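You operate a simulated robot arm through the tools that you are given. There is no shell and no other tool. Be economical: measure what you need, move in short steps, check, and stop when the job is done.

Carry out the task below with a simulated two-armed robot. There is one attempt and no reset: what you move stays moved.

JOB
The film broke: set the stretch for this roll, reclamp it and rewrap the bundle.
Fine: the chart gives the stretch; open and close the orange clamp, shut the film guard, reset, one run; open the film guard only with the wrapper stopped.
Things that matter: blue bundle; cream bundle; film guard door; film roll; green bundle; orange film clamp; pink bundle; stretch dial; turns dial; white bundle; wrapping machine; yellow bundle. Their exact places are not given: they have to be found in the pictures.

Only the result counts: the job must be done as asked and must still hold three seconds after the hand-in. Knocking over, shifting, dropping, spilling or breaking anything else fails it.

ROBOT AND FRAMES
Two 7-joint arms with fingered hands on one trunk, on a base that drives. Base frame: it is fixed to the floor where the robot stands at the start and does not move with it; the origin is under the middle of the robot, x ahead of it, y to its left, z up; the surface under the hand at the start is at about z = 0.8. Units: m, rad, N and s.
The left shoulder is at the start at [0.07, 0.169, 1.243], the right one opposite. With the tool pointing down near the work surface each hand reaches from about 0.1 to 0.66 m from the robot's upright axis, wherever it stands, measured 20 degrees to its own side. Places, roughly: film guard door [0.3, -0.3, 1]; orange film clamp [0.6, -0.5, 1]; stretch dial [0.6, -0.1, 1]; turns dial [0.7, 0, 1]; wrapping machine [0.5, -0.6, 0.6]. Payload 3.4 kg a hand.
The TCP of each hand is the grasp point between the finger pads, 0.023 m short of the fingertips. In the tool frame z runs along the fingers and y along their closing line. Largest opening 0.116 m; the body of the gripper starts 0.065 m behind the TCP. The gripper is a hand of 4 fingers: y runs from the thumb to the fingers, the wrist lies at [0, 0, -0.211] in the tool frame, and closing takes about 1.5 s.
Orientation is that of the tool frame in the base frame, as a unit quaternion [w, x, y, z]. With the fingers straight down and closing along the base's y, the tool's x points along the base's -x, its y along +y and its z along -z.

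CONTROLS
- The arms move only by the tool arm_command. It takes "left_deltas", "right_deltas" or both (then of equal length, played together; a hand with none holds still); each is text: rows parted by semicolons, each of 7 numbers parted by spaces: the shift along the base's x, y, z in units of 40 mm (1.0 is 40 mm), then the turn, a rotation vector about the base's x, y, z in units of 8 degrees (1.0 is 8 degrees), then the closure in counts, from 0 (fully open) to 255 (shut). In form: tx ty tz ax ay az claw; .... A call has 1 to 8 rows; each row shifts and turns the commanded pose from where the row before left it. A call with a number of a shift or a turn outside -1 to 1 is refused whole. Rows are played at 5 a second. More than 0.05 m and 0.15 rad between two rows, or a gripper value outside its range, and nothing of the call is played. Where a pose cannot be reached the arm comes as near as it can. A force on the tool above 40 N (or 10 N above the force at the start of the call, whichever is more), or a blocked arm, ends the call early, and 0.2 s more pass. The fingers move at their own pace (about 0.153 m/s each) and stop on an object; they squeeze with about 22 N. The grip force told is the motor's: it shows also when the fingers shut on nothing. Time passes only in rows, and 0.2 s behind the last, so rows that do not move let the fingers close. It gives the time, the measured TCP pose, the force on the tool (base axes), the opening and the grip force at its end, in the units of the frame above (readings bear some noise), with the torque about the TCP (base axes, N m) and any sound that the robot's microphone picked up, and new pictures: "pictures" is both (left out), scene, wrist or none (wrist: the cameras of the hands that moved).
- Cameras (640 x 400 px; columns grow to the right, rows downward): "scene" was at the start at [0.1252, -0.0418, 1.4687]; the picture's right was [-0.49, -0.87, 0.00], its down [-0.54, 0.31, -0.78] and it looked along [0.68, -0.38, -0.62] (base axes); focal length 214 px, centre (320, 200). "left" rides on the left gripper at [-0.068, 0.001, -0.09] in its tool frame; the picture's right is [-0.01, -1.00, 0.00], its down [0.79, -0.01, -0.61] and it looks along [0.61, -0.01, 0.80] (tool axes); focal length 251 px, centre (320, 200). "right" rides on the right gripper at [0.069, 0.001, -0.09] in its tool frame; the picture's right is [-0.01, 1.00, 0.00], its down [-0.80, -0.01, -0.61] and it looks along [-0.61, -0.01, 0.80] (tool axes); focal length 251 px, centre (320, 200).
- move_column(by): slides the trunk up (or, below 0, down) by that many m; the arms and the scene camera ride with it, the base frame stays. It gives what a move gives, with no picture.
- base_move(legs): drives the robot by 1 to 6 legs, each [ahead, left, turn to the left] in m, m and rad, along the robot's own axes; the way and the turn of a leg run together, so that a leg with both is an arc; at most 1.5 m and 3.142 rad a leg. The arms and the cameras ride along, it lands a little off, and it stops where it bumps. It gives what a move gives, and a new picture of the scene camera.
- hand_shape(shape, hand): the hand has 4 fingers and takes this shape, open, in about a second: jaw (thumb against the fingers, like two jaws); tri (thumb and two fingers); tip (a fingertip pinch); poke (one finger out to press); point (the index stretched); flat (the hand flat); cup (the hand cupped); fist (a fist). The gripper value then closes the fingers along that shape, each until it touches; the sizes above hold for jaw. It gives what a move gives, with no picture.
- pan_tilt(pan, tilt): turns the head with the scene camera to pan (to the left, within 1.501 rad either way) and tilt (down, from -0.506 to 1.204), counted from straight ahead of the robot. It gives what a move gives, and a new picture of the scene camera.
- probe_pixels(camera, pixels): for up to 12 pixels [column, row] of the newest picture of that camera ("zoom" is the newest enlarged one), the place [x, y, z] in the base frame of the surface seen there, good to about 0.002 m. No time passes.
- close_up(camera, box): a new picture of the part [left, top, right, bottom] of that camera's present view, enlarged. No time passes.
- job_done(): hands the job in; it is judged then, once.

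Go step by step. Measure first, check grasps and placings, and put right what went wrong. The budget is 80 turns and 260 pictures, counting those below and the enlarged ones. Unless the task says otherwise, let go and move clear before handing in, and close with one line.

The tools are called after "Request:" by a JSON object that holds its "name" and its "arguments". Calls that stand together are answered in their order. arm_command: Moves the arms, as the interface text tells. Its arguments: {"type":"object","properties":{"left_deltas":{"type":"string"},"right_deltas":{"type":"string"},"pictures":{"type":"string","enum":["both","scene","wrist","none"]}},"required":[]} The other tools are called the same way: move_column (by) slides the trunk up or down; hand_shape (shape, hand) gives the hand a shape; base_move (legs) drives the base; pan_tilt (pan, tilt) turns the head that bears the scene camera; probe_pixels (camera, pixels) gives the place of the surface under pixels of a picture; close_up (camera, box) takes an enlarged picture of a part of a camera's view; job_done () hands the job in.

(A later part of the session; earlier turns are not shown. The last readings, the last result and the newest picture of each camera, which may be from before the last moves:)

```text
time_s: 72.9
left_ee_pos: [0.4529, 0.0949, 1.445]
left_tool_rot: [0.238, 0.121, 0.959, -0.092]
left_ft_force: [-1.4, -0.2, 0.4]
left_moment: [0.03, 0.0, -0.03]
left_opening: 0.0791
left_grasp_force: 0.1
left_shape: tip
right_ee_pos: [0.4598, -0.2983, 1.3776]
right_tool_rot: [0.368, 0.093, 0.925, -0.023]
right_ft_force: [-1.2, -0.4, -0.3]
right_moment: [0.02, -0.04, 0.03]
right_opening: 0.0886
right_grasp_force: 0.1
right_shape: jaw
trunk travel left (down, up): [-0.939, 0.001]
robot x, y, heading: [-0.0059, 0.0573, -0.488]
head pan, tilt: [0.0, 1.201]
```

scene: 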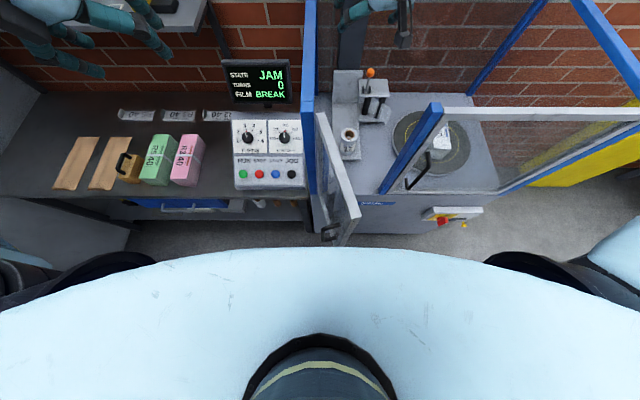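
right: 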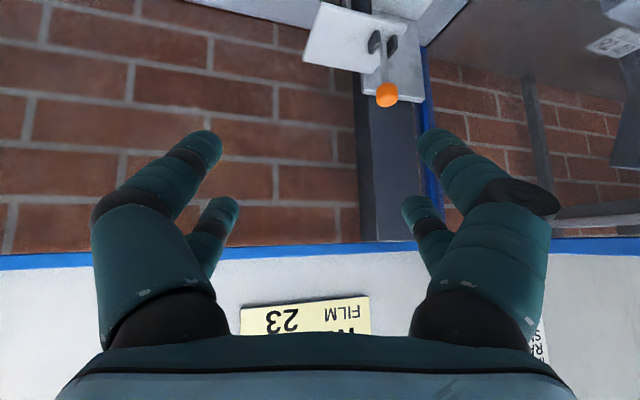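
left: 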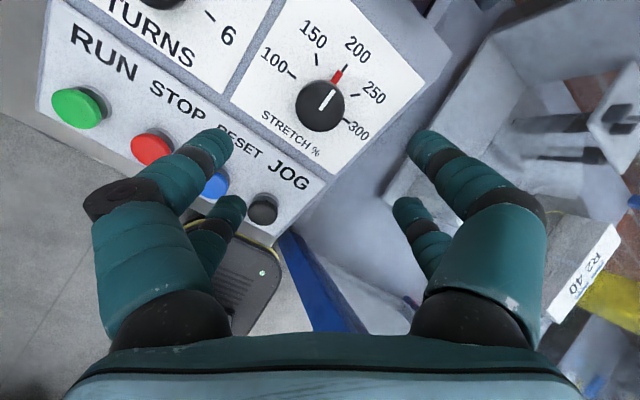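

The right shoulder is now in line with the opening and the door is 73° open with its end at a≈0.20. I'll extend the right hand forward and down toward the clamp.

Request:
{"name": "arm_command", "arguments": {"right_deltas": "0.35 -0.51 -0.5 0 0 -1 60;0.35 -0.51 -0.5 0 0 -1 60;0.5 -0.4 -0.7 0 0 0 60;0.5 -0.4 -0.7 0 0 0 60;0.4 -0.5 -0.7 0 0 0 60;0.4 -0.5 -0.7 0 0 0 60;0.3 -0.5 -0.7 0 0 0 60", "pictures": "both"}}

```text
time_s: 74.5
left_ee_pos: [0.4525, 0.0996, 1.443]
left_tool_rot: [0.237, 0.12, 0.959, -0.094]
left_ft_force: [0.8, 0.3, -0.2]
left_moment: [0.0, -0.01, -0.02]
left_opening: 0.079
left_grasp_force: 0.1
left_shape: tip
right_ee_pos: [0.4923, -0.4462, 1.2296]
right_tool_rot: [0.362, 0.22, 0.903, -0.075]
right_ft_force: [-0.5, 0.4, -0.1]
right_moment: [-0.02, 0.03, 0.01]
right_opening: 0.0886
right_grasp_force: 0.1
right_shape: jaw
right hand out of reach, approached as far as the arm can: row 3, 4, 5, 6, 7
trunk travel left (down, up): [-0.939, 0.001]
robot x, y, heading: [-0.0078, 0.0556, -0.481]
head pan, tilt: [0.0, 1.201]
```

scene: 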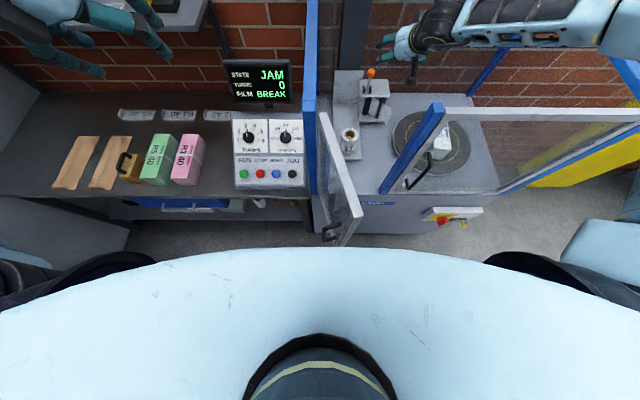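
right: 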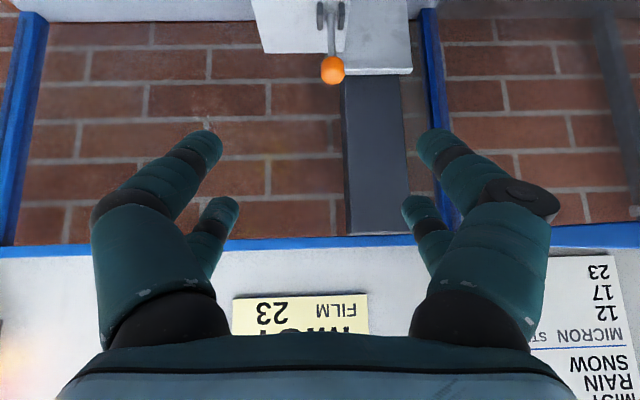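

It is close now: the ball shows at wrist px (333,70), straight ahead. I'll try going lower first, which should free up reach, and then forward.

Request:
{"name": "arm_command", "arguments": {"right_deltas": "0 0.2 -0.8 0 0 0 60;0 0.2 -0.8 0 0 0 60;0 0 -0.8 0 0 0 60;0 0 -0.8 0 0 0 60;0.6 -0.3 0 0 0 0 60;0.6 -0.3 0 0 0 0 60", "pictures": "both"}}

```text
time_s: 75.9
left_ee_pos: [0.4546, 0.1008, 1.4425]
left_tool_rot: [0.237, 0.12, 0.959, -0.094]
left_ft_force: [0.5, -0.4, 0.2]
left_moment: [0.01, 0.05, 0.03]
left_opening: 0.0791
left_grasp_force: 0.0
left_shape: tip
right_ee_pos: [0.4776, -0.4822, 1.1982]
right_tool_rot: [0.362, 0.22, 0.903, -0.075]
right_ft_force: [-1.0, 0.1, 0.3]
right_moment: [0.02, 0.0, -0.02]
right_opening: 0.0884
right_grasp_force: 0.0
right_shape: jaw
right hand out of reach, approached as far as the arm can: row 1, 2, 3, 4, 5, 6
trunk travel left (down, up): [-0.939, 0.001]
robot x, y, heading: [-0.0047, 0.0547, -0.491]
head pan, tilt: [0.0, 1.201]
```

scene: 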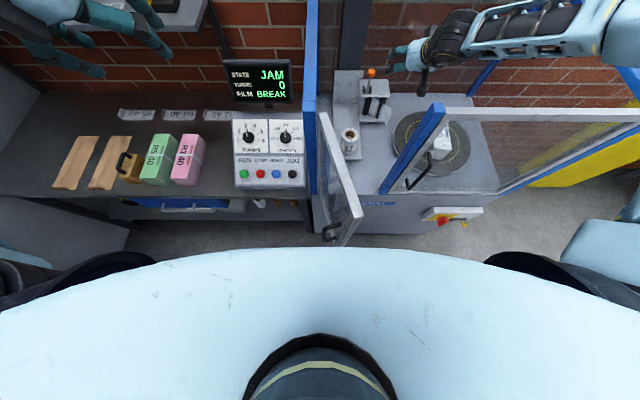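
right: 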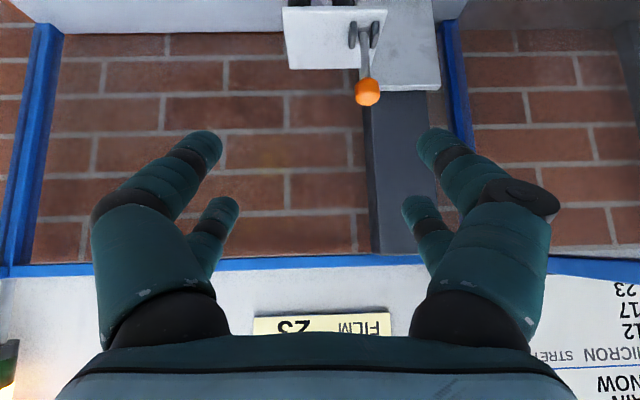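

The right arm reaches poorly when crossing inward. Turning the base about 20° left, and shifting slightly left, puts the clamp to the arm's own side, so I'll lift out first and then turn.

Request:
{"name": "arm_command", "arguments": {"right_deltas": "0 0.2 0.9 0 0 0 60;0 0.2 0.9 0 0 0 60;-0.4 0.5 0.7 0 0 0 60;-0.4 0.5 0.7 0 0 0 60", "pictures": "none"}}

Request:
{"name": "base_move", "arguments": {"legs": [[0, 0.05, 0], [0, 0, 0.35]]}}

```text
time_s: 76.9
left_ee_pos: [0.4507, 0.101, 1.4455]
left_tool_rot: [0.239, 0.119, 0.959, -0.094]
left_ft_force: [0.2, 0.5, -0.7]
left_moment: [-0.04, -0.02, -0.01]
left_opening: 0.0793
left_grasp_force: 0.0
left_shape: tip
right_ee_pos: [0.4432, -0.4234, 1.3271]
right_tool_rot: [0.362, 0.22, 0.903, -0.076]
right_ft_force: [0.7, 1.0, 0.6]
right_moment: [0.0, 0.01, -0.01]
right_opening: 0.0885
right_grasp_force: 0.0
right_shape: jaw
trunk travel left (down, up): [-0.939, 0.001]
robot x, y, heading: [-0.0016, 0.0576, -0.488]
head pan, tilt: [0.0, 1.201]
```

```text
time_s: 78.9
left_ee_pos: [0.4355, 0.2985, 1.4437]
left_tool_rot: [0.249, -0.048, 0.966, -0.052]
left_ft_force: [-0.1, 0.1, 0.6]
left_moment: [-0.03, 0.04, -0.01]
left_opening: 0.0794
left_grasp_force: 0.1
left_shape: tip
right_ee_pos: [0.6045, -0.1967, 1.3274]
right_tool_rot: [0.369, 0.061, 0.927, -0.013]
right_ft_force: [-0.6, -0.8, 0.7]
right_moment: [-0.04, 0.0, -0.02]
right_opening: 0.0884
right_grasp_force: 0.0
right_shape: jaw
trunk travel left (down, up): [-0.939, 0.001]
robot x, y, heading: [0.0162, 0.0974, -0.144]
head pan, tilt: [0.0, 1.201]
```

scene: 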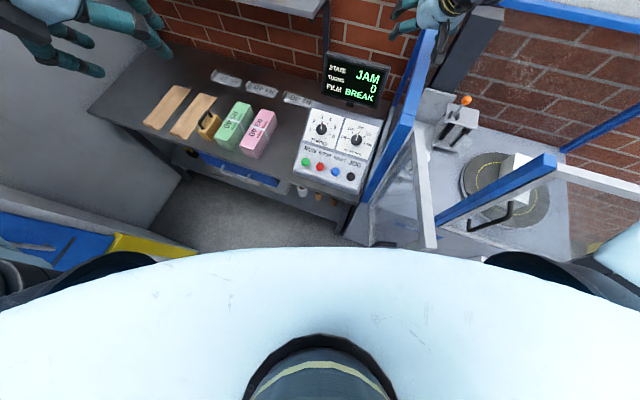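

The base turned to -0.144. I'll move the right hand across over the enclosure to line up with the clamp, restoring its yaw, before lowering.

Request:
{"name": "arm_command", "arguments": {"right_deltas": "-0.19 -0.907 0.1 0 0 -0.36 60;-0.19 -0.907 0.1 0 0 -0.36 60;-0.19 -0.907 0 0 0 -0.36 60;-0.19 -0.907 0 0 0 -0.36 60;-0.19 -0.907 0 0 0 -0.36 60;-0.19 -0.907 0 0 0 -0.36 60;-0.19 -0.907 0 0 0 -0.36 60", "pictures": "none"}}

Request:
{"name": "arm_command", "arguments": {"right_deltas": "0.2 -0.1 -0.8 0 0 0 60;0.2 -0.1 -0.8 0 0 0 60;0.2 -0.1 -0.8 0 0 0 60;0.2 -0.1 -0.8 0 0 0 60", "pictures": "both"}}

```text
time_s: 80.5
left_ee_pos: [0.4324, 0.2964, 1.4431]
left_tool_rot: [0.251, -0.048, 0.966, -0.051]
left_ft_force: [-0.3, 0.5, 1.1]
left_moment: [0.01, -0.01, 0.02]
left_opening: 0.0794
left_grasp_force: 0.0
left_shape: tip
right_ee_pos: [0.55, -0.4521, 1.3355]
right_tool_rot: [0.36, 0.223, 0.903, -0.075]
right_ft_force: [0.0, 0.4, 0.6]
right_moment: [0.04, -0.02, 0.02]
right_opening: 0.0886
right_grasp_force: 0.0
right_shape: jaw
trunk travel left (down, up): [-0.939, 0.001]
robot x, y, heading: [0.0211, 0.0973, -0.136]
head pan, tilt: [0.0, 1.201]
```

```text
time_s: 81.5
left_ee_pos: [0.4347, 0.2972, 1.4436]
left_tool_rot: [0.249, -0.048, 0.966, -0.051]
left_ft_force: [-0.6, 0.8, -1.0]
left_moment: [0.0, 0.02, 0.01]
left_opening: 0.079
left_grasp_force: 0.0
left_shape: tip
right_ee_pos: [0.5839, -0.4674, 1.2071]
right_tool_rot: [0.359, 0.223, 0.903, -0.076]
right_ft_force: [0.4, -0.6, -0.6]
right_moment: [0.03, -0.01, 0.01]
right_opening: 0.0886
right_grasp_force: 0.1
right_shape: jaw
trunk travel left (down, up): [-0.939, 0.001]
robot x, y, heading: [0.0166, 0.1002, -0.139]
head pan, tilt: [0.0, 1.201]
```

scene: 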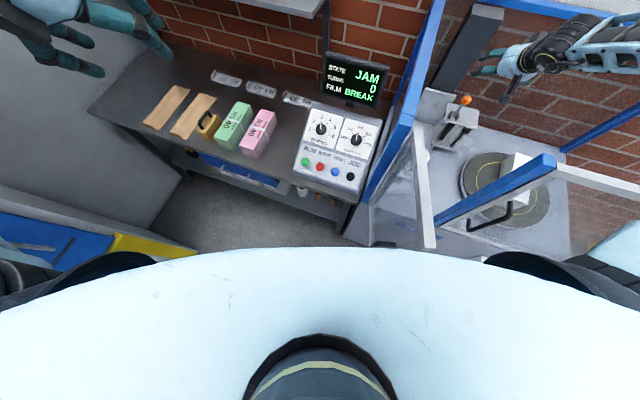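
right: 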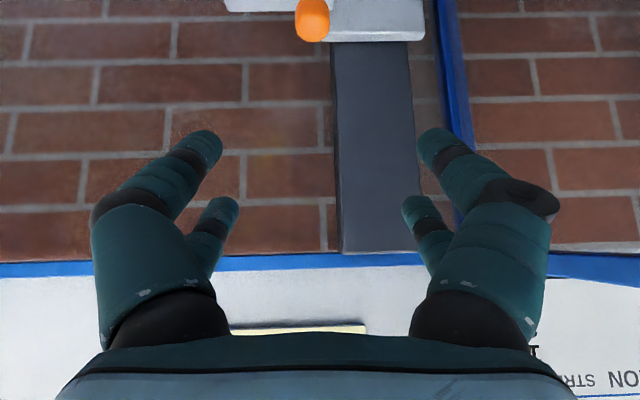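

No reach problem now: TCP is at a=0.734, b=-0.146, directly in front of and above the lever, with the ball at wrist px (312,18). I'll lower and advance so the fingers straddle the ball.

Request:
{"name": "pan_tilt", "arguments": {"pan": -0.6, "tilt": 0.9}}

Request:
{"name": "arm_command", "arguments": {"right_deltas": "0.26 -0.136 -0.96 0 0 0 60;0.26 -0.136 -0.96 0 0 0 60;0.26 -0.136 -0.96 0 0 0 60;0.26 -0.136 -0.96 0 0 0 60;0 0 0 0 0 0 60", "pictures": "both"}}

Request:
{"name": "close_up", "arguments": {"camera": "scene", "box": [220, 60, 420, 200]}}

```text
time_s: 82.5
left_ee_pos: [0.4342, 0.2971, 1.4445]
left_tool_rot: [0.251, -0.047, 0.966, -0.051]
left_ft_force: [-0.6, 0.5, 0.5]
left_moment: [0.0, 0.0, -0.01]
left_opening: 0.0793
left_grasp_force: 0.0
left_shape: tip
right_ee_pos: [0.5823, -0.4663, 1.209]
right_tool_rot: [0.362, 0.223, 0.902, -0.077]
right_ft_force: [0.4, 0.1, 0.1]
right_moment: [-0.02, 0.0, 0.02]
right_opening: 0.0885
right_grasp_force: 0.1
right_shape: jaw
trunk travel left (down, up): [-0.939, 0.001]
robot x, y, heading: [0.0127, 0.0982, -0.136]
head pan, tilt: [-0.6, 0.901]
```

scene: 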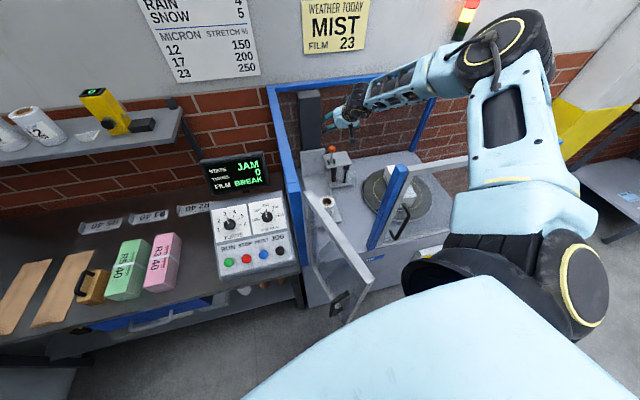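

```text
time_s: 83.7
left_ee_pos: [0.4354, 0.2976, 1.4424]
left_tool_rot: [0.249, -0.047, 0.966, -0.051]
left_ft_force: [-0.1, 0.0, -0.6]
left_moment: [0.0, -0.01, 0.02]
left_opening: 0.0793
left_grasp_force: 0.0
left_shape: tip
right_ee_pos: [0.5976, -0.4753, 1.144]
right_tool_rot: [0.36, 0.223, 0.903, -0.076]
right_ft_force: [0.4, 0.1, -0.6]
right_moment: [0.0, 0.03, -0.03]
right_opening: 0.0889
right_grasp_force: 0.1
right_shape: jaw
right hand out of reach, approached as far as the arm can: row 2, 3, 4
trunk travel left (down, up): [-0.939, 0.001]
robot x, y, heading: [0.0161, 0.0974, -0.143]
head pan, tilt: [-0.6, 0.901]
```

scene: 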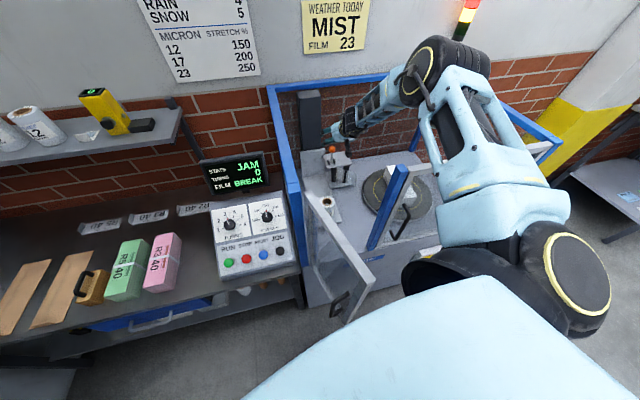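
right: 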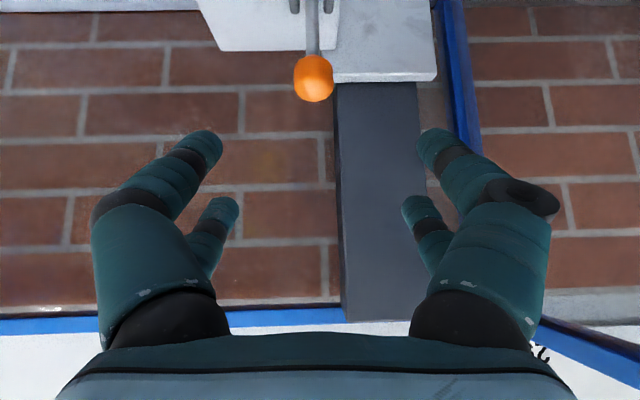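

```text
2.86 times, centred on (320, 130) of scene
```

zoom: 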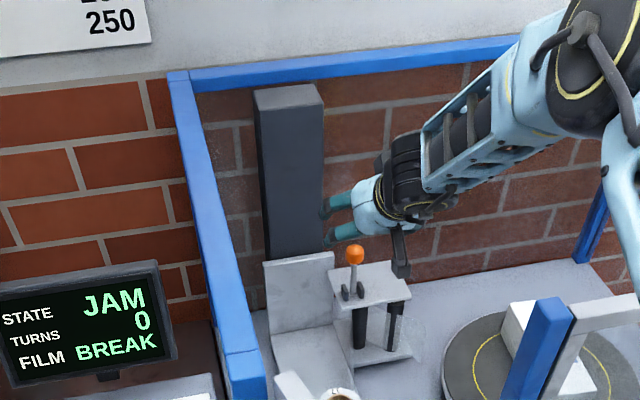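

The arm is elbow-high, but the hand stops 95 mm too high. Lowering the trunk by 0.09 brings it down with good clearance over the panel.

Request:
{"name": "move_column", "arguments": {"by": -0.085}}

Request:
{"name": "arm_command", "arguments": {"right_deltas": "0.2 -0.1 -0.1 0 0 0 60;0.2 -0.1 -0.1 0 0 0 60;0 0 0 0 0 0 60", "pictures": "both"}}

Request:
{"name": "close_up", "arguments": {"camera": "scene", "box": [220, 60, 420, 200]}}

```text
time_s: 84.9
left_ee_pos: [0.4337, 0.2967, 1.3586]
left_tool_rot: [0.251, -0.048, 0.966, -0.051]
left_ft_force: [0.5, -0.5, 0.5]
left_moment: [0.02, -0.02, 0.0]
left_opening: 0.0793
left_grasp_force: 0.1
left_shape: tip
right_ee_pos: [0.5961, -0.4734, 1.0594]
right_tool_rot: [0.36, 0.222, 0.903, -0.076]
right_ft_force: [0.5, -0.1, -0.4]
right_moment: [0.01, -0.01, 0.01]
right_opening: 0.0885
right_grasp_force: 0.1
right_shape: jaw
trunk travel left (down, up): [-0.854, 0.086]
robot x, y, heading: [0.0184, 0.0994, -0.141]
head pan, tilt: [-0.6, 0.901]
```

```text
time_s: 85.7
left_ee_pos: [0.4339, 0.2966, 1.3582]
left_tool_rot: [0.25, -0.048, 0.966, -0.051]
left_ft_force: [-0.7, 0.0, 0.4]
left_moment: [-0.02, 0.0, -0.02]
left_opening: 0.0794
left_grasp_force: 0.1
left_shape: tip
right_ee_pos: [0.5969, -0.4752, 1.0602]
right_tool_rot: [0.362, 0.222, 0.902, -0.077]
right_ft_force: [-0.2, 0.1, -0.8]
right_moment: [0.05, 0.01, 0.02]
right_opening: 0.0885
right_grasp_force: 0.0
right_shape: jaw
right hand out of reach, approached as far as the arm can: row 1, 2
trunk travel left (down, up): [-0.854, 0.086]
robot x, y, heading: [0.0146, 0.1021, -0.139]
head pan, tilt: [-0.6, 0.901]
```

scene: 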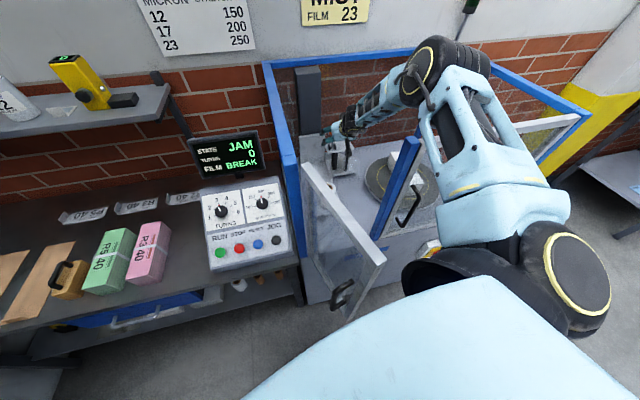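
right: 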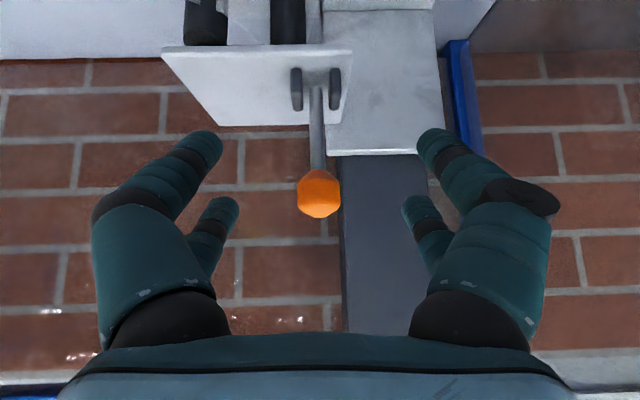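

```text
2.86 times, centred on (320, 130) of scene
```

zoom: 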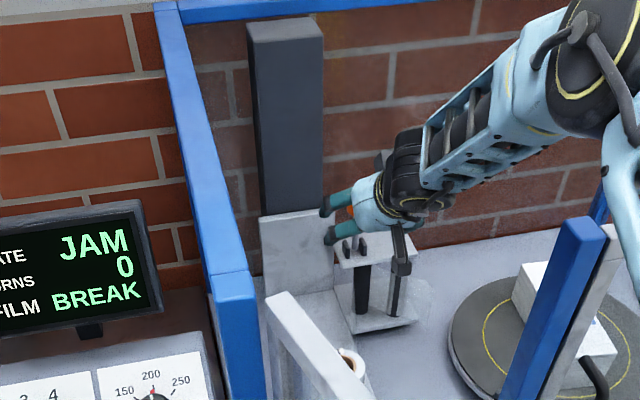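

The ball lies between the fingers at wrist px (318,195) but out near the fingertips. I'll probe it and creep the base forward a little.

Request:
{"name": "probe_pixels", "arguments": {"camera": "right", "pixels": [[318, 195], [318, 140], [303, 90], [334, 85], [205, 145], [435, 145], [260, 90]]}}

Request:
{"name": "base_move", "arguments": {"legs": [[0.028, -0.009, 0]]}}

Request:
{"name": "arm_command", "arguments": {"right_deltas": "0 0 0 0 0 0 60", "pictures": "wrist"}}

```text
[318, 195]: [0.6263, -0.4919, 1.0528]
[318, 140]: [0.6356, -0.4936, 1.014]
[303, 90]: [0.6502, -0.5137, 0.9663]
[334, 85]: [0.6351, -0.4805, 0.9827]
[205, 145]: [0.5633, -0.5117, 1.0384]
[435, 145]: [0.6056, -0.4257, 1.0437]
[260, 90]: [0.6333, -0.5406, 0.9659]
```

```text
time_s: 86.5
left_ee_pos: [0.4532, 0.2885, 1.3624]
left_tool_rot: [0.253, -0.048, 0.965, -0.053]
left_ft_force: [-0.5, -0.1, 0.5]
left_moment: [-0.04, -0.09, -0.02]
left_opening: 0.0791
left_grasp_force: 0.1
left_shape: tip
right_ee_pos: [0.6181, -0.4852, 1.0665]
right_tool_rot: [0.364, 0.222, 0.901, -0.077]
right_ft_force: [0.2, 1.0, -0.1]
right_moment: [0.02, -0.01, 0.0]
right_opening: 0.0887
right_grasp_force: 0.0
right_shape: jaw
trunk travel left (down, up): [-0.854, 0.086]
robot x, y, heading: [0.0403, 0.0873, -0.141]
head pan, tilt: [-0.6, 0.901]
```

scene: 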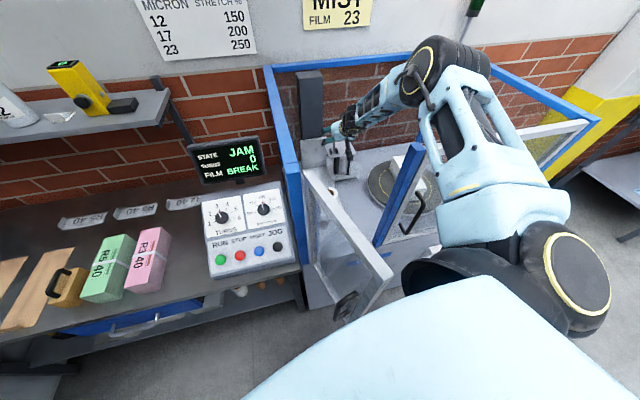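

```text
time_s: 86.9
left_ee_pos: [0.464, 0.2833, 1.3578]
left_tool_rot: [0.25, -0.049, 0.966, -0.05]
left_ft_force: [1.3, -0.6, -0.5]
left_moment: [-0.02, 0.0, -0.01]
left_opening: 0.0791
left_grasp_force: 0.1
left_shape: tip
right_ee_pos: [0.6254, -0.4889, 1.0604]
right_tool_rot: [0.36, 0.224, 0.902, -0.077]
right_ft_force: [0.0, 0.2, -0.5]
right_moment: [0.0, -0.02, 0.01]
right_opening: 0.0886
right_grasp_force: 0.0
right_shape: jaw
trunk travel left (down, up): [-0.854, 0.086]
robot x, y, heading: [0.0408, 0.0889, -0.137]
head pan, tilt: [-0.6, 0.901]
```

right: 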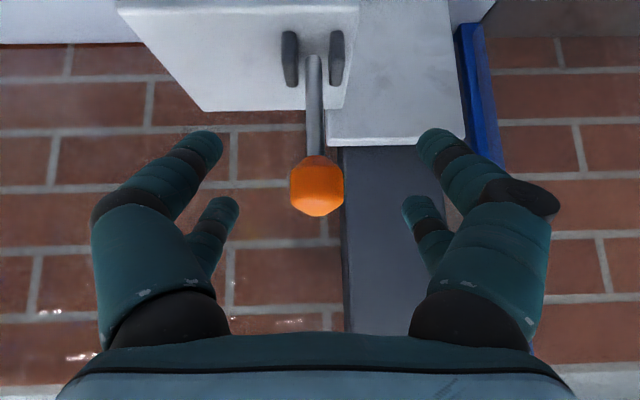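

The ball now sits between the two finger pairs, so I'll lower about 15 mm to bring the upper pair onto it, then close.

Request:
{"name": "arm_command", "arguments": {"right_deltas": "-0.1 0.05 -0.4 0 0 0 60;0 0 0 0 0 0 60", "pictures": "wrist"}}

```text
time_s: 87.5
left_ee_pos: [0.462, 0.284, 1.3575]
left_tool_rot: [0.249, -0.047, 0.966, -0.051]
left_ft_force: [0.5, 0.8, 0.2]
left_moment: [0.03, -0.01, -0.02]
left_opening: 0.0793
left_grasp_force: 0.0
left_shape: tip
right_ee_pos: [0.6247, -0.4894, 1.0599]
right_tool_rot: [0.36, 0.223, 0.902, -0.077]
right_ft_force: [-0.1, -0.3, 0.2]
right_moment: [-0.05, -0.01, 0.03]
right_opening: 0.0885
right_grasp_force: 0.1
right_shape: jaw
right hand out of reach, approached as far as the arm can: row 1
trunk travel left (down, up): [-0.854, 0.086]
robot x, y, heading: [0.0436, 0.0859, -0.143]
head pan, tilt: [-0.6, 0.901]
```

right: 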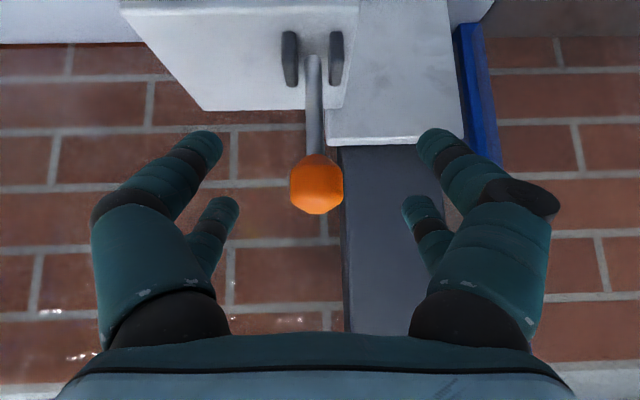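

The arm is at its downward limit, so I'll use the trunk for 18 mm and then close.

Request:
{"name": "move_column", "arguments": {"by": -0.018}}

Request:
{"name": "arm_command", "arguments": {"right_deltas": "0 0 0 0 0 0 255;0 0 0 0 0 0 255;0 0 0 0 0 0 255;0 0 0 0 0 0 255;0 0 0 0 0 0 255;0 0 0 0 0 0 255", "pictures": "wrist"}}

```text
time_s: 88.2
left_ee_pos: [0.4602, 0.2838, 1.3411]
left_tool_rot: [0.251, -0.048, 0.966, -0.051]
left_ft_force: [-0.9, -1.1, 0.2]
left_moment: [-0.03, -0.02, 0.01]
left_opening: 0.0793
left_grasp_force: 0.1
left_shape: tip
right_ee_pos: [0.6239, -0.4888, 1.0431]
right_tool_rot: [0.361, 0.222, 0.902, -0.077]
right_ft_force: [-0.3, -0.2, -0.3]
right_moment: [-0.01, 0.0, 0.02]
right_opening: 0.0887
right_grasp_force: 0.1
right_shape: jaw
trunk travel left (down, up): [-0.836, 0.104]
robot x, y, heading: [0.0424, 0.0871, -0.139]
head pan, tilt: [-0.6, 0.901]
```

```text
time_s: 89.6
left_ee_pos: [0.4608, 0.2847, 1.3415]
left_tool_rot: [0.25, -0.048, 0.966, -0.051]
left_ft_force: [-0.9, 0.1, -0.1]
left_moment: [-0.01, 0.02, 0.02]
left_opening: 0.0793
left_grasp_force: 0.1
left_shape: tip
right_ee_pos: [0.6235, -0.4889, 1.0433]
right_tool_rot: [0.362, 0.222, 0.902, -0.076]
right_ft_force: [0.1, -0.7, -0.4]
right_moment: [0.02, -0.01, 0.0]
right_opening: 0.0001
right_grasp_force: 21.8
right_shape: jaw
trunk travel left (down, up): [-0.836, 0.104]
robot x, y, heading: [0.0452, 0.088, -0.14]
head pan, tilt: [-0.6, 0.901]
```

right: 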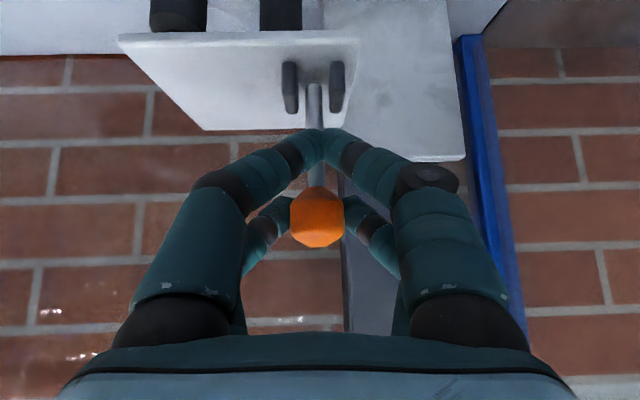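

The upper pair now pinches the ball at (318,218). I'll try pulling the lever toward me in small steps and watch the force.

Request:
{"name": "arm_command", "arguments": {"right_deltas": "-0.27 0.138 0 0 0 0 255;-0.27 0.138 -0.05 0 0 0 255;-0.27 0.138 -0.1 0 0 0 255;0 0 0 0 0 0 255", "pictures": "wrist"}}

```text
time_s: 90.6
left_ee_pos: [0.4664, 0.2816, 1.3395]
left_tool_rot: [0.248, -0.048, 0.966, -0.05]
left_ft_force: [-0.2, -0.8, 0.6]
left_moment: [-0.01, -0.01, -0.01]
left_opening: 0.0793
left_grasp_force: 0.0
left_shape: tip
right_ee_pos: [0.5938, -0.474, 1.0337]
right_tool_rot: [0.359, 0.222, 0.904, -0.075]
right_ft_force: [10.5, 0.0, -14.9]
right_moment: [0.15, 0.2, 0.09]
right_opening: 0.0002
right_grasp_force: 22.1
right_shape: jaw
trunk travel left (down, up): [-0.836, 0.104]
robot x, y, heading: [0.0441, 0.09, -0.139]
head pan, tilt: [-0.6, 0.901]
```

right: 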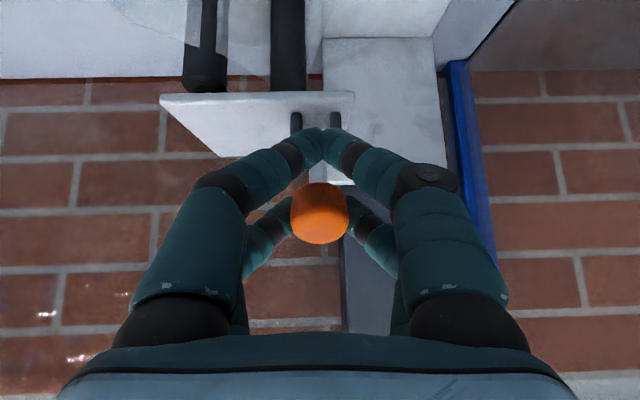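

The lever follows, now roughly 30° toward me. I'll continue along its arc to about 65°.

Request:
{"name": "arm_command", "arguments": {"right_deltas": "-0.22 0.11 -0.2 0 0 0 255;-0.2 0.105 -0.25 0 0 0 255;-0.18 0.095 -0.3 0 0 0 255;0 0 0 0 0 0 255", "pictures": "both"}}

Request:
{"name": "close_up", "arguments": {"camera": "scene", "box": [180, 80, 420, 250]}}

```text
time_s: 91.3
left_ee_pos: [0.4715, 0.2809, 1.3386]
left_tool_rot: [0.247, -0.049, 0.967, -0.048]
left_ft_force: [-0.2, 0.7, -0.1]
left_moment: [-0.03, -0.01, -0.02]
left_opening: 0.0793
left_grasp_force: 0.0
left_shape: tip
right_ee_pos: [0.5796, -0.4675, 1.0275]
right_tool_rot: [0.36, 0.219, 0.904, -0.073]
right_ft_force: [28.9, -7.4, -15.6]
right_moment: [0.17, 0.29, 0.09]
right_opening: 0.0
right_grasp_force: 21.9
right_shape: jaw
right hand out of reach, approached as far as the arm can: row 1, 2, 3
trunk travel left (down, up): [-0.836, 0.104]
robot x, y, heading: [0.0445, 0.0876, -0.137]
head pan, tilt: [-0.6, 0.901]
stopped in row 3 (right hand): the force on the tool passed its limit at 44 N (the readings are from after the stop); the commanded pose is now the measured one
```

scene: 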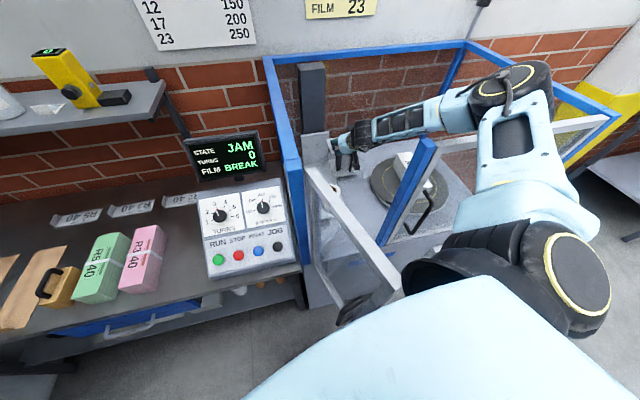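
right: 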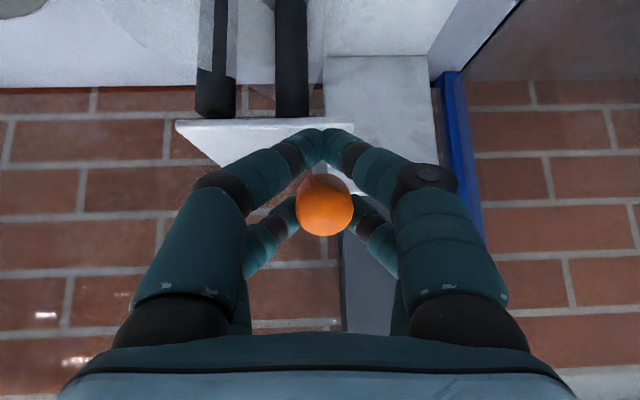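

```text
2.35 times, centred on (300, 165) of scene
```

zoom: 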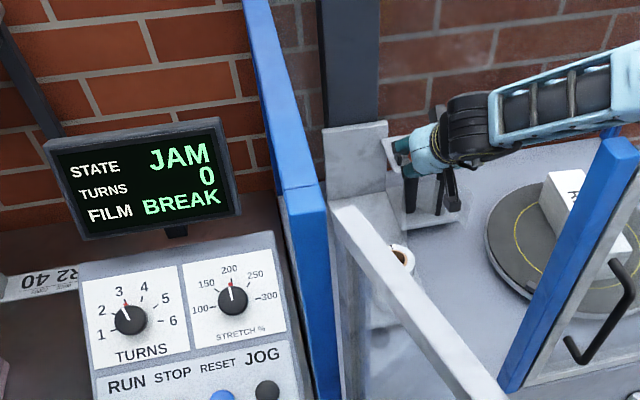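

The lever is about 45° over; the stop came from the hand being too high on the arc. I'll lower with the trunk and pull a bit more.

Request:
{"name": "move_column", "arguments": {"by": -0.015}}

Request:
{"name": "arm_command", "arguments": {"right_deltas": "-0.2 0.105 0 0 0 0 255;-0.15 0.08 0 0 0 0 255;0 0 0 0 0 0 255", "pictures": "wrist"}}

Request:
{"name": "probe_pixels", "arguments": {"camera": "right", "pixels": [[325, 203], [325, 185], [310, 120]]}}

```text
time_s: 92.0
left_ee_pos: [0.4699, 0.2828, 1.3259]
left_tool_rot: [0.248, -0.049, 0.966, -0.05]
left_ft_force: [0.5, 1.0, -0.3]
left_moment: [0.0, 0.01, -0.01]
left_opening: 0.0795
left_grasp_force: 0.0
left_shape: tip
right_ee_pos: [0.5797, -0.4684, 1.0216]
right_tool_rot: [0.364, 0.219, 0.902, -0.074]
right_ft_force: [24.9, -8.4, 4.9]
right_moment: [0.01, -0.04, 0.02]
right_opening: 0.0
right_grasp_force: 21.9
right_shape: jaw
trunk travel left (down, up): [-0.821, 0.119]
robot x, y, heading: [0.0461, 0.0864, -0.136]
head pan, tilt: [-0.6, 0.901]
```

```text
time_s: 92.8
left_ee_pos: [0.4698, 0.2851, 1.322]
left_tool_rot: [0.245, -0.06, 0.967, -0.047]
left_ft_force: [0.7, -1.2, -0.1]
left_moment: [0.06, 0.05, 0.0]
left_opening: 0.0794
left_grasp_force: 0.0
left_shape: tip
right_ee_pos: [0.5864, -0.4562, 1.0217]
right_tool_rot: [0.367, 0.211, 0.903, -0.07]
right_ft_force: [0.4, -15.7, 14.7]
right_moment: [-0.18, -0.18, -0.16]
right_opening: 0.0001
right_grasp_force: 22.3
right_shape: jaw
trunk travel left (down, up): [-0.821, 0.119]
robot x, y, heading: [0.0451, 0.0811, -0.113]
head pan, tilt: [-0.6, 0.901]
```

right: 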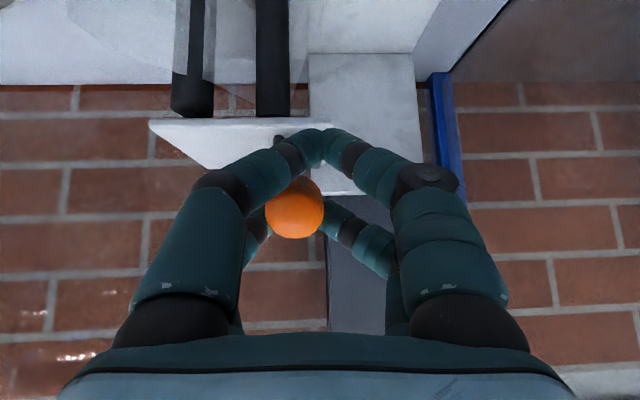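

```text
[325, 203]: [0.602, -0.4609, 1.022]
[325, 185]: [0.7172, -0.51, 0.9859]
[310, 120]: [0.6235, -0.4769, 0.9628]
```

The base was nudged by the reaction, so the lever seems to be at its stop. I'll measure the ball and relax.

Request:
{"name": "probe_pixels", "arguments": {"camera": "right", "pixels": [[295, 208], [280, 140], [290, 205]]}}

Request:
{"name": "arm_command", "arguments": {"right_deltas": "0 0 0 0 0 0 60;0 0 0 0 0 0 60;0 0 0 0 0 0 60;0 0 0 0 0 0 60", "pictures": "both"}}

Request:
{"name": "close_up", "arguments": {"camera": "right", "box": [140, 0, 460, 260]}}

```text
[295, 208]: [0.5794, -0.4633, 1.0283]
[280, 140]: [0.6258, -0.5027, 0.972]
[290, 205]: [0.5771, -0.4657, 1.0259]
```

```text
time_s: 94.0
left_ee_pos: [0.4644, 0.2831, 1.3201]
left_tool_rot: [0.245, -0.065, 0.966, -0.043]
left_ft_force: [-0.1, 0.2, 0.1]
left_moment: [0.0, 0.01, 0.0]
left_opening: 0.0792
left_grasp_force: 0.0
left_shape: tip
right_ee_pos: [0.5862, -0.4551, 1.0145]
right_tool_rot: [0.366, 0.207, 0.905, -0.066]
right_ft_force: [0.5, -0.7, 0.4]
right_moment: [0.04, -0.03, 0.0]
right_opening: 0.0885
right_grasp_force: 0.1
right_shape: jaw
trunk travel left (down, up): [-0.821, 0.119]
robot x, y, heading: [0.0441, 0.0776, -0.106]
head pan, tilt: [-0.6, 0.901]
stopped in row 4 (right hand): the arm was blocked; the commanded pose is now the measured one
```

scene: 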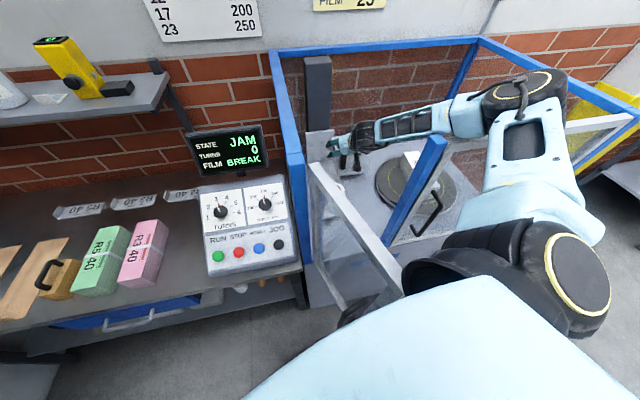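
right: 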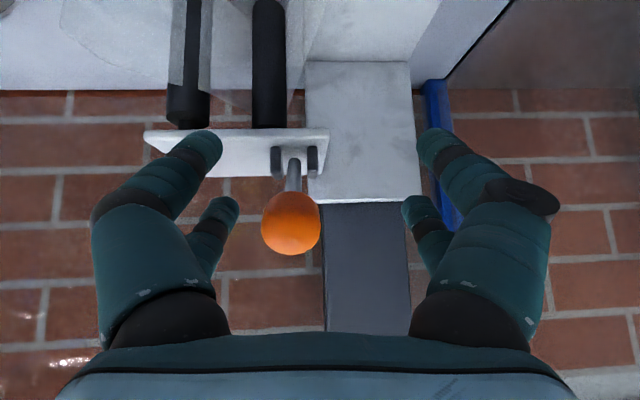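

```text
1.54 times, centred on (300, 130) of right
```

zoom: 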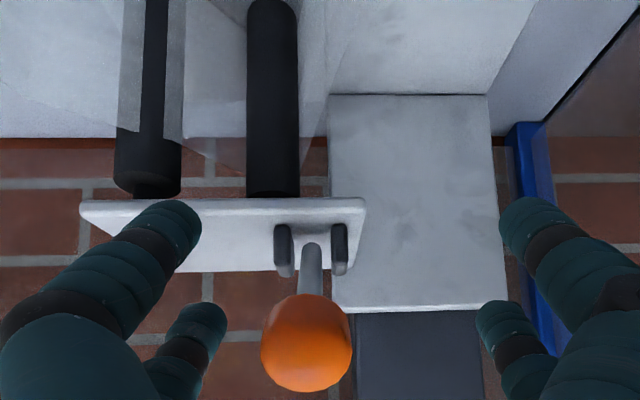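

The lever now rests about 51° over against its stop, i.e. open, with the ball near (292,222). I'll recentre on the ball, regrip, and then swing it back to vertical to close.

Request:
{"name": "arm_command", "arguments": {"right_deltas": "-0.1 -0.2 0.1 0 0 0 60;0 0 0 0 0 0 255;0 0 0 0 0 0 255;0 0 0 0 0 0 255;0 0 0 0 0 0 255;0 0 0 0 0 0 255;0 0 0 0 0 0 255", "pictures": "wrist"}}

```text
time_s: 95.6
left_ee_pos: [0.4577, 0.2814, 1.3248]
left_tool_rot: [0.249, -0.063, 0.966, -0.044]
left_ft_force: [-0.1, 0.3, 0.6]
left_moment: [0.01, 0.01, -0.01]
left_opening: 0.0794
left_grasp_force: 0.1
left_shape: tip
right_ee_pos: [0.5715, -0.4648, 1.0225]
right_tool_rot: [0.365, 0.209, 0.905, -0.067]
right_ft_force: [8.5, -6.3, -11.0]
right_moment: [0.03, 0.32, -0.06]
right_opening: 0.0
right_grasp_force: 22.1
right_shape: jaw
trunk travel left (down, up): [-0.821, 0.119]
robot x, y, heading: [0.0411, 0.0773, -0.11]
head pan, tilt: [-0.6, 0.901]
```

right: 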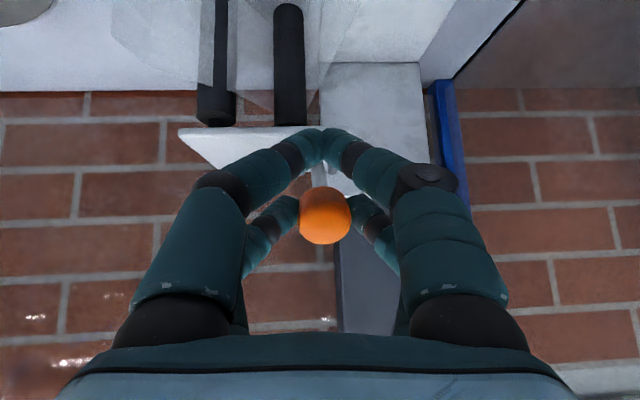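

The ball is gripped again at (325,215). Swinging the lever back to vertical along its arc.

Request:
{"name": "arm_command", "arguments": {"right_deltas": "0.209 -0.108 0.235 0 0 0 255;0.224 -0.116 0.178 0 0 0 255;0.249 -0.129 0.13 0 0 0 255;0.266 -0.138 0.083 0 0 0 255;0.273 -0.142 0.025 0 0 0 255;0.133 -0.07 0 0 0 0 255;0 0 0 0 0 0 255", "pictures": "wrist"}}

```text
time_s: 97.2
left_ee_pos: [0.4533, 0.2879, 1.325]
left_tool_rot: [0.251, -0.064, 0.965, -0.046]
left_ft_force: [-0.2, 0.8, -0.7]
left_moment: [-0.03, 0.01, 0.0]
left_opening: 0.0792
left_grasp_force: 0.1
left_shape: tip
right_ee_pos: [0.6215, -0.4883, 1.0516]
right_tool_rot: [0.367, 0.207, 0.905, -0.066]
right_ft_force: [-9.7, 0.1, -14.3]
right_moment: [0.19, 0.38, -0.22]
right_opening: 0.0
right_grasp_force: 22.1
right_shape: jaw
trunk travel left (down, up): [-0.821, 0.119]
robot x, y, heading: [0.0417, 0.0815, -0.109]
head pan, tilt: [-0.6, 0.901]
```

right: 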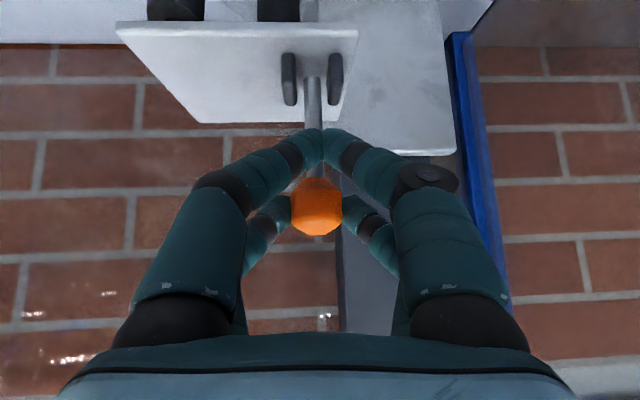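

The lever is nearly back at the original position. I'll push a few more millimetres to seat it, then release.

Request:
{"name": "arm_command", "arguments": {"right_deltas": "0.15 -0.08 0 0 0 0 255;0.1 -0.05 0 0 0 0 255;0 0 0 0 0 0 255;0 0 0 0 0 0 60;0 0 0 0 0 0 60;0 0 0 0 0 0 60;0 0 0 0 0 0 60", "pictures": "wrist"}}

Request:
{"name": "probe_pixels", "arguments": {"camera": "right", "pixels": [[316, 207], [316, 160], [316, 195]]}}

```text
time_s: 98.8
left_ee_pos: [0.4535, 0.2889, 1.3247]
left_tool_rot: [0.251, -0.064, 0.965, -0.046]
left_ft_force: [0.0, 1.1, 0.3]
left_moment: [-0.01, -0.02, 0.0]
left_opening: 0.079
left_grasp_force: 0.0
left_shape: tip
right_ee_pos: [0.6337, -0.4905, 1.0535]
right_tool_rot: [0.368, 0.205, 0.904, -0.067]
right_ft_force: [0.4, -0.4, 0.8]
right_moment: [-0.01, 0.0, -0.02]
right_opening: 0.0884
right_grasp_force: 0.0
right_shape: jaw
trunk travel left (down, up): [-0.821, 0.119]
robot x, y, heading: [0.0408, 0.0788, -0.104]
head pan, tilt: [-0.6, 0.901]
```

right: 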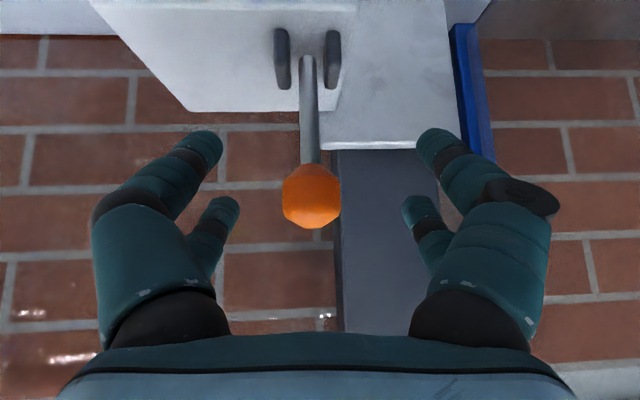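

```text
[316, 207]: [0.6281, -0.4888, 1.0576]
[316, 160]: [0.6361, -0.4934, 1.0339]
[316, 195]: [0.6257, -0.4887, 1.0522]
```

The ball is back at its original place ([0.626,-0.489,1.052]), so the clamp is closed. Retracting back and up, then raising the trunk.

Request:
{"name": "arm_command", "arguments": {"right_deltas": "-0.466 0.242 0.54 0 0 0 60;-0.466 0.242 0.54 0 0 0 60;-0.466 0.242 0.54 0 0 0 60;-0.3 0.16 0.9 0 0 0 60;-0.3 0.16 0.9 0 0 0 60;-0.3 0.16 0.9 0 0 0 60", "pictures": "none"}}

Request:
{"name": "move_column", "arguments": {"by": 0.11}}

Request:
{"name": "pan_tilt", "arguments": {"pan": -0.4, "tilt": 1.0}}

```text
time_s: 100.2
left_ee_pos: [0.4516, 0.2914, 1.3253]
left_tool_rot: [0.252, -0.065, 0.965, -0.047]
left_ft_force: [-0.4, -0.9, 0.6]
left_moment: [0.02, 0.0, -0.03]
left_opening: 0.0794
left_grasp_force: 0.1
left_shape: tip
right_ee_pos: [0.5417, -0.4422, 1.2266]
right_tool_rot: [0.367, 0.207, 0.904, -0.068]
right_ft_force: [-0.2, -0.1, 0.3]
right_moment: [0.03, 0.0, 0.03]
right_opening: 0.0884
right_grasp_force: 0.1
right_shape: jaw
trunk travel left (down, up): [-0.821, 0.119]
robot x, y, heading: [0.0405, 0.0794, -0.106]
head pan, tilt: [-0.6, 0.901]
```

```text
time_s: 101.6
left_ee_pos: [0.4525, 0.2891, 1.4379]
left_tool_rot: [0.252, -0.064, 0.965, -0.046]
left_ft_force: [0.0, 0.2, -0.5]
left_moment: [0.04, 0.01, 0.01]
left_opening: 0.0794
left_grasp_force: 0.1
left_shape: tip
right_ee_pos: [0.5414, -0.4433, 1.3369]
right_tool_rot: [0.368, 0.208, 0.904, -0.069]
right_ft_force: [-0.9, 0.0, -1.0]
right_moment: [0.04, 0.01, 0.02]
right_opening: 0.0884
right_grasp_force: 0.0
right_shape: jaw
trunk travel left (down, up): [-0.931, 0.009]
robot x, y, heading: [0.0462, 0.0799, -0.107]
head pan, tilt: [-0.6, 0.901]
```

```text
time_s: 102.3
left_ee_pos: [0.4521, 0.289, 1.436]
left_tool_rot: [0.252, -0.064, 0.965, -0.047]
left_ft_force: [0.6, -0.7, 0.1]
left_moment: [-0.01, 0.0, 0.0]
left_opening: 0.0793
left_grasp_force: 0.0
left_shape: tip
right_ee_pos: [0.5425, -0.4425, 1.3365]
right_tool_rot: [0.368, 0.206, 0.904, -0.068]
right_ft_force: [0.3, 0.3, 0.1]
right_moment: [0.01, -0.01, -0.01]
right_opening: 0.0885
right_grasp_force: 0.0
right_shape: jaw
trunk travel left (down, up): [-0.931, 0.009]
robot x, y, heading: [0.0394, 0.0779, -0.108]
head pan, tilt: [-0.4, 1.0]
```

scene: 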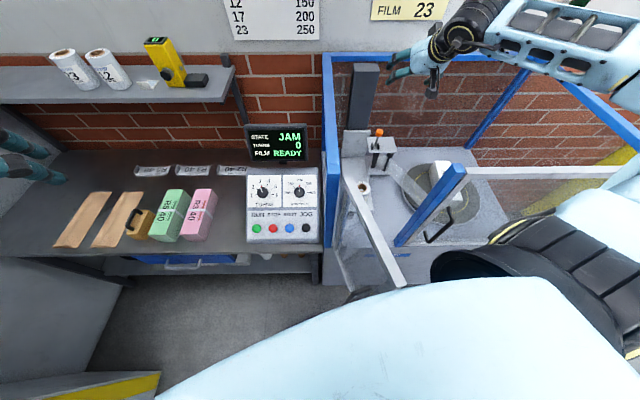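

FILM now reads READY, so the reclamp worked. Now I'll go back to the stance used for opening the door, to shut it.

Request:
{"name": "base_move", "arguments": {"legs": [[-0.12, 0.022, 0], [0, 0, -0.368]]}}

Request:
{"name": "pan_tilt", "arguments": {"pan": 0, "tilt": 1.0}}

```text
time_s: 104.7
left_ee_pos: [0.3847, 0.1653, 1.4357]
left_tool_rot: [0.238, 0.113, 0.96, -0.092]
left_ft_force: [0.8, 0.2, -0.1]
left_moment: [0.02, 0.0, -0.01]
left_opening: 0.079
left_grasp_force: 0.0
left_shape: tip
right_ee_pos: [0.2076, -0.5516, 1.3362]
right_tool_rot: [0.349, 0.367, 0.852, -0.134]
right_ft_force: [0.2, -1.2, -0.9]
right_moment: [-0.01, 0.01, -0.03]
right_opening: 0.0885
right_grasp_force: 0.0
right_shape: jaw
trunk travel left (down, up): [-0.931, 0.009]
robot x, y, heading: [-0.0719, 0.1114, -0.472]
head pan, tilt: [-0.4, 1.0]
```

scene: 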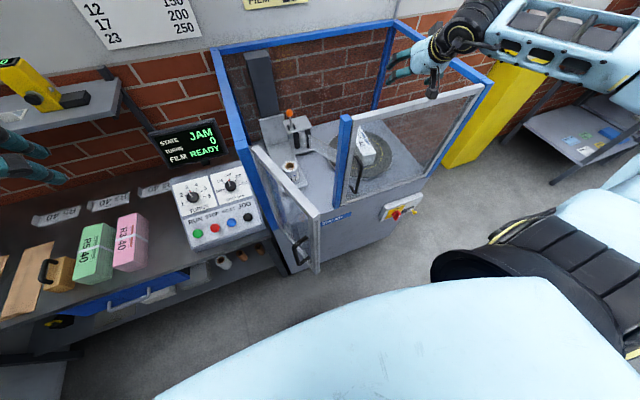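

```text
time_s: 105.5
left_ee_pos: [0.3854, 0.1642, 1.4355]
left_tool_rot: [0.239, 0.113, 0.96, -0.092]
left_ft_force: [0.1, 0.0, -0.1]
left_moment: [0.01, -0.02, -0.01]
left_opening: 0.079
left_grasp_force: 0.1
left_shape: tip
right_ee_pos: [0.2068, -0.5542, 1.3357]
right_tool_rot: [0.349, 0.367, 0.852, -0.134]
right_ft_force: [0.5, -0.1, -1.0]
right_moment: [-0.01, 0.0, 0.05]
right_opening: 0.0885
right_grasp_force: 0.2
right_shape: jaw
trunk travel left (down, up): [-0.931, 0.009]
robot x, y, heading: [-0.0694, 0.1129, -0.47]
head pan, tilt: [0.0, 1.0]
```

scene: 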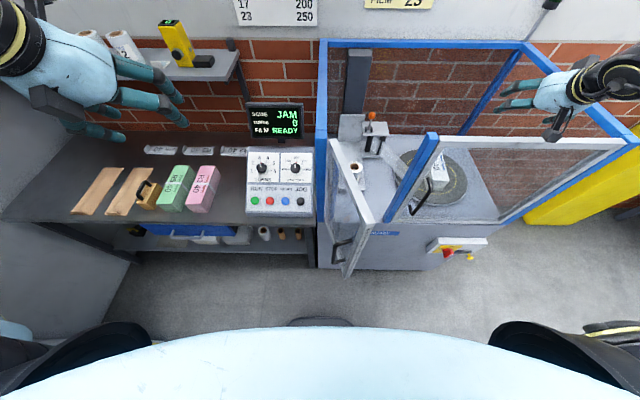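

I'll probe the door's top bar to locate it.

Request:
{"name": "probe_pixels", "arguments": {"camera": "scene", "pixels": [[331, 143], [340, 160], [350, 180], [360, 200], [369, 218], [365, 208]]}}

```text
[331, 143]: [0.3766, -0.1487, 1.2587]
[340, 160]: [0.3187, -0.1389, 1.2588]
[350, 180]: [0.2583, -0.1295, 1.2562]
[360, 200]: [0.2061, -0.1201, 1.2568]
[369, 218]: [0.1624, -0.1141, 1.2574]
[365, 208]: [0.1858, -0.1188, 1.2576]
```

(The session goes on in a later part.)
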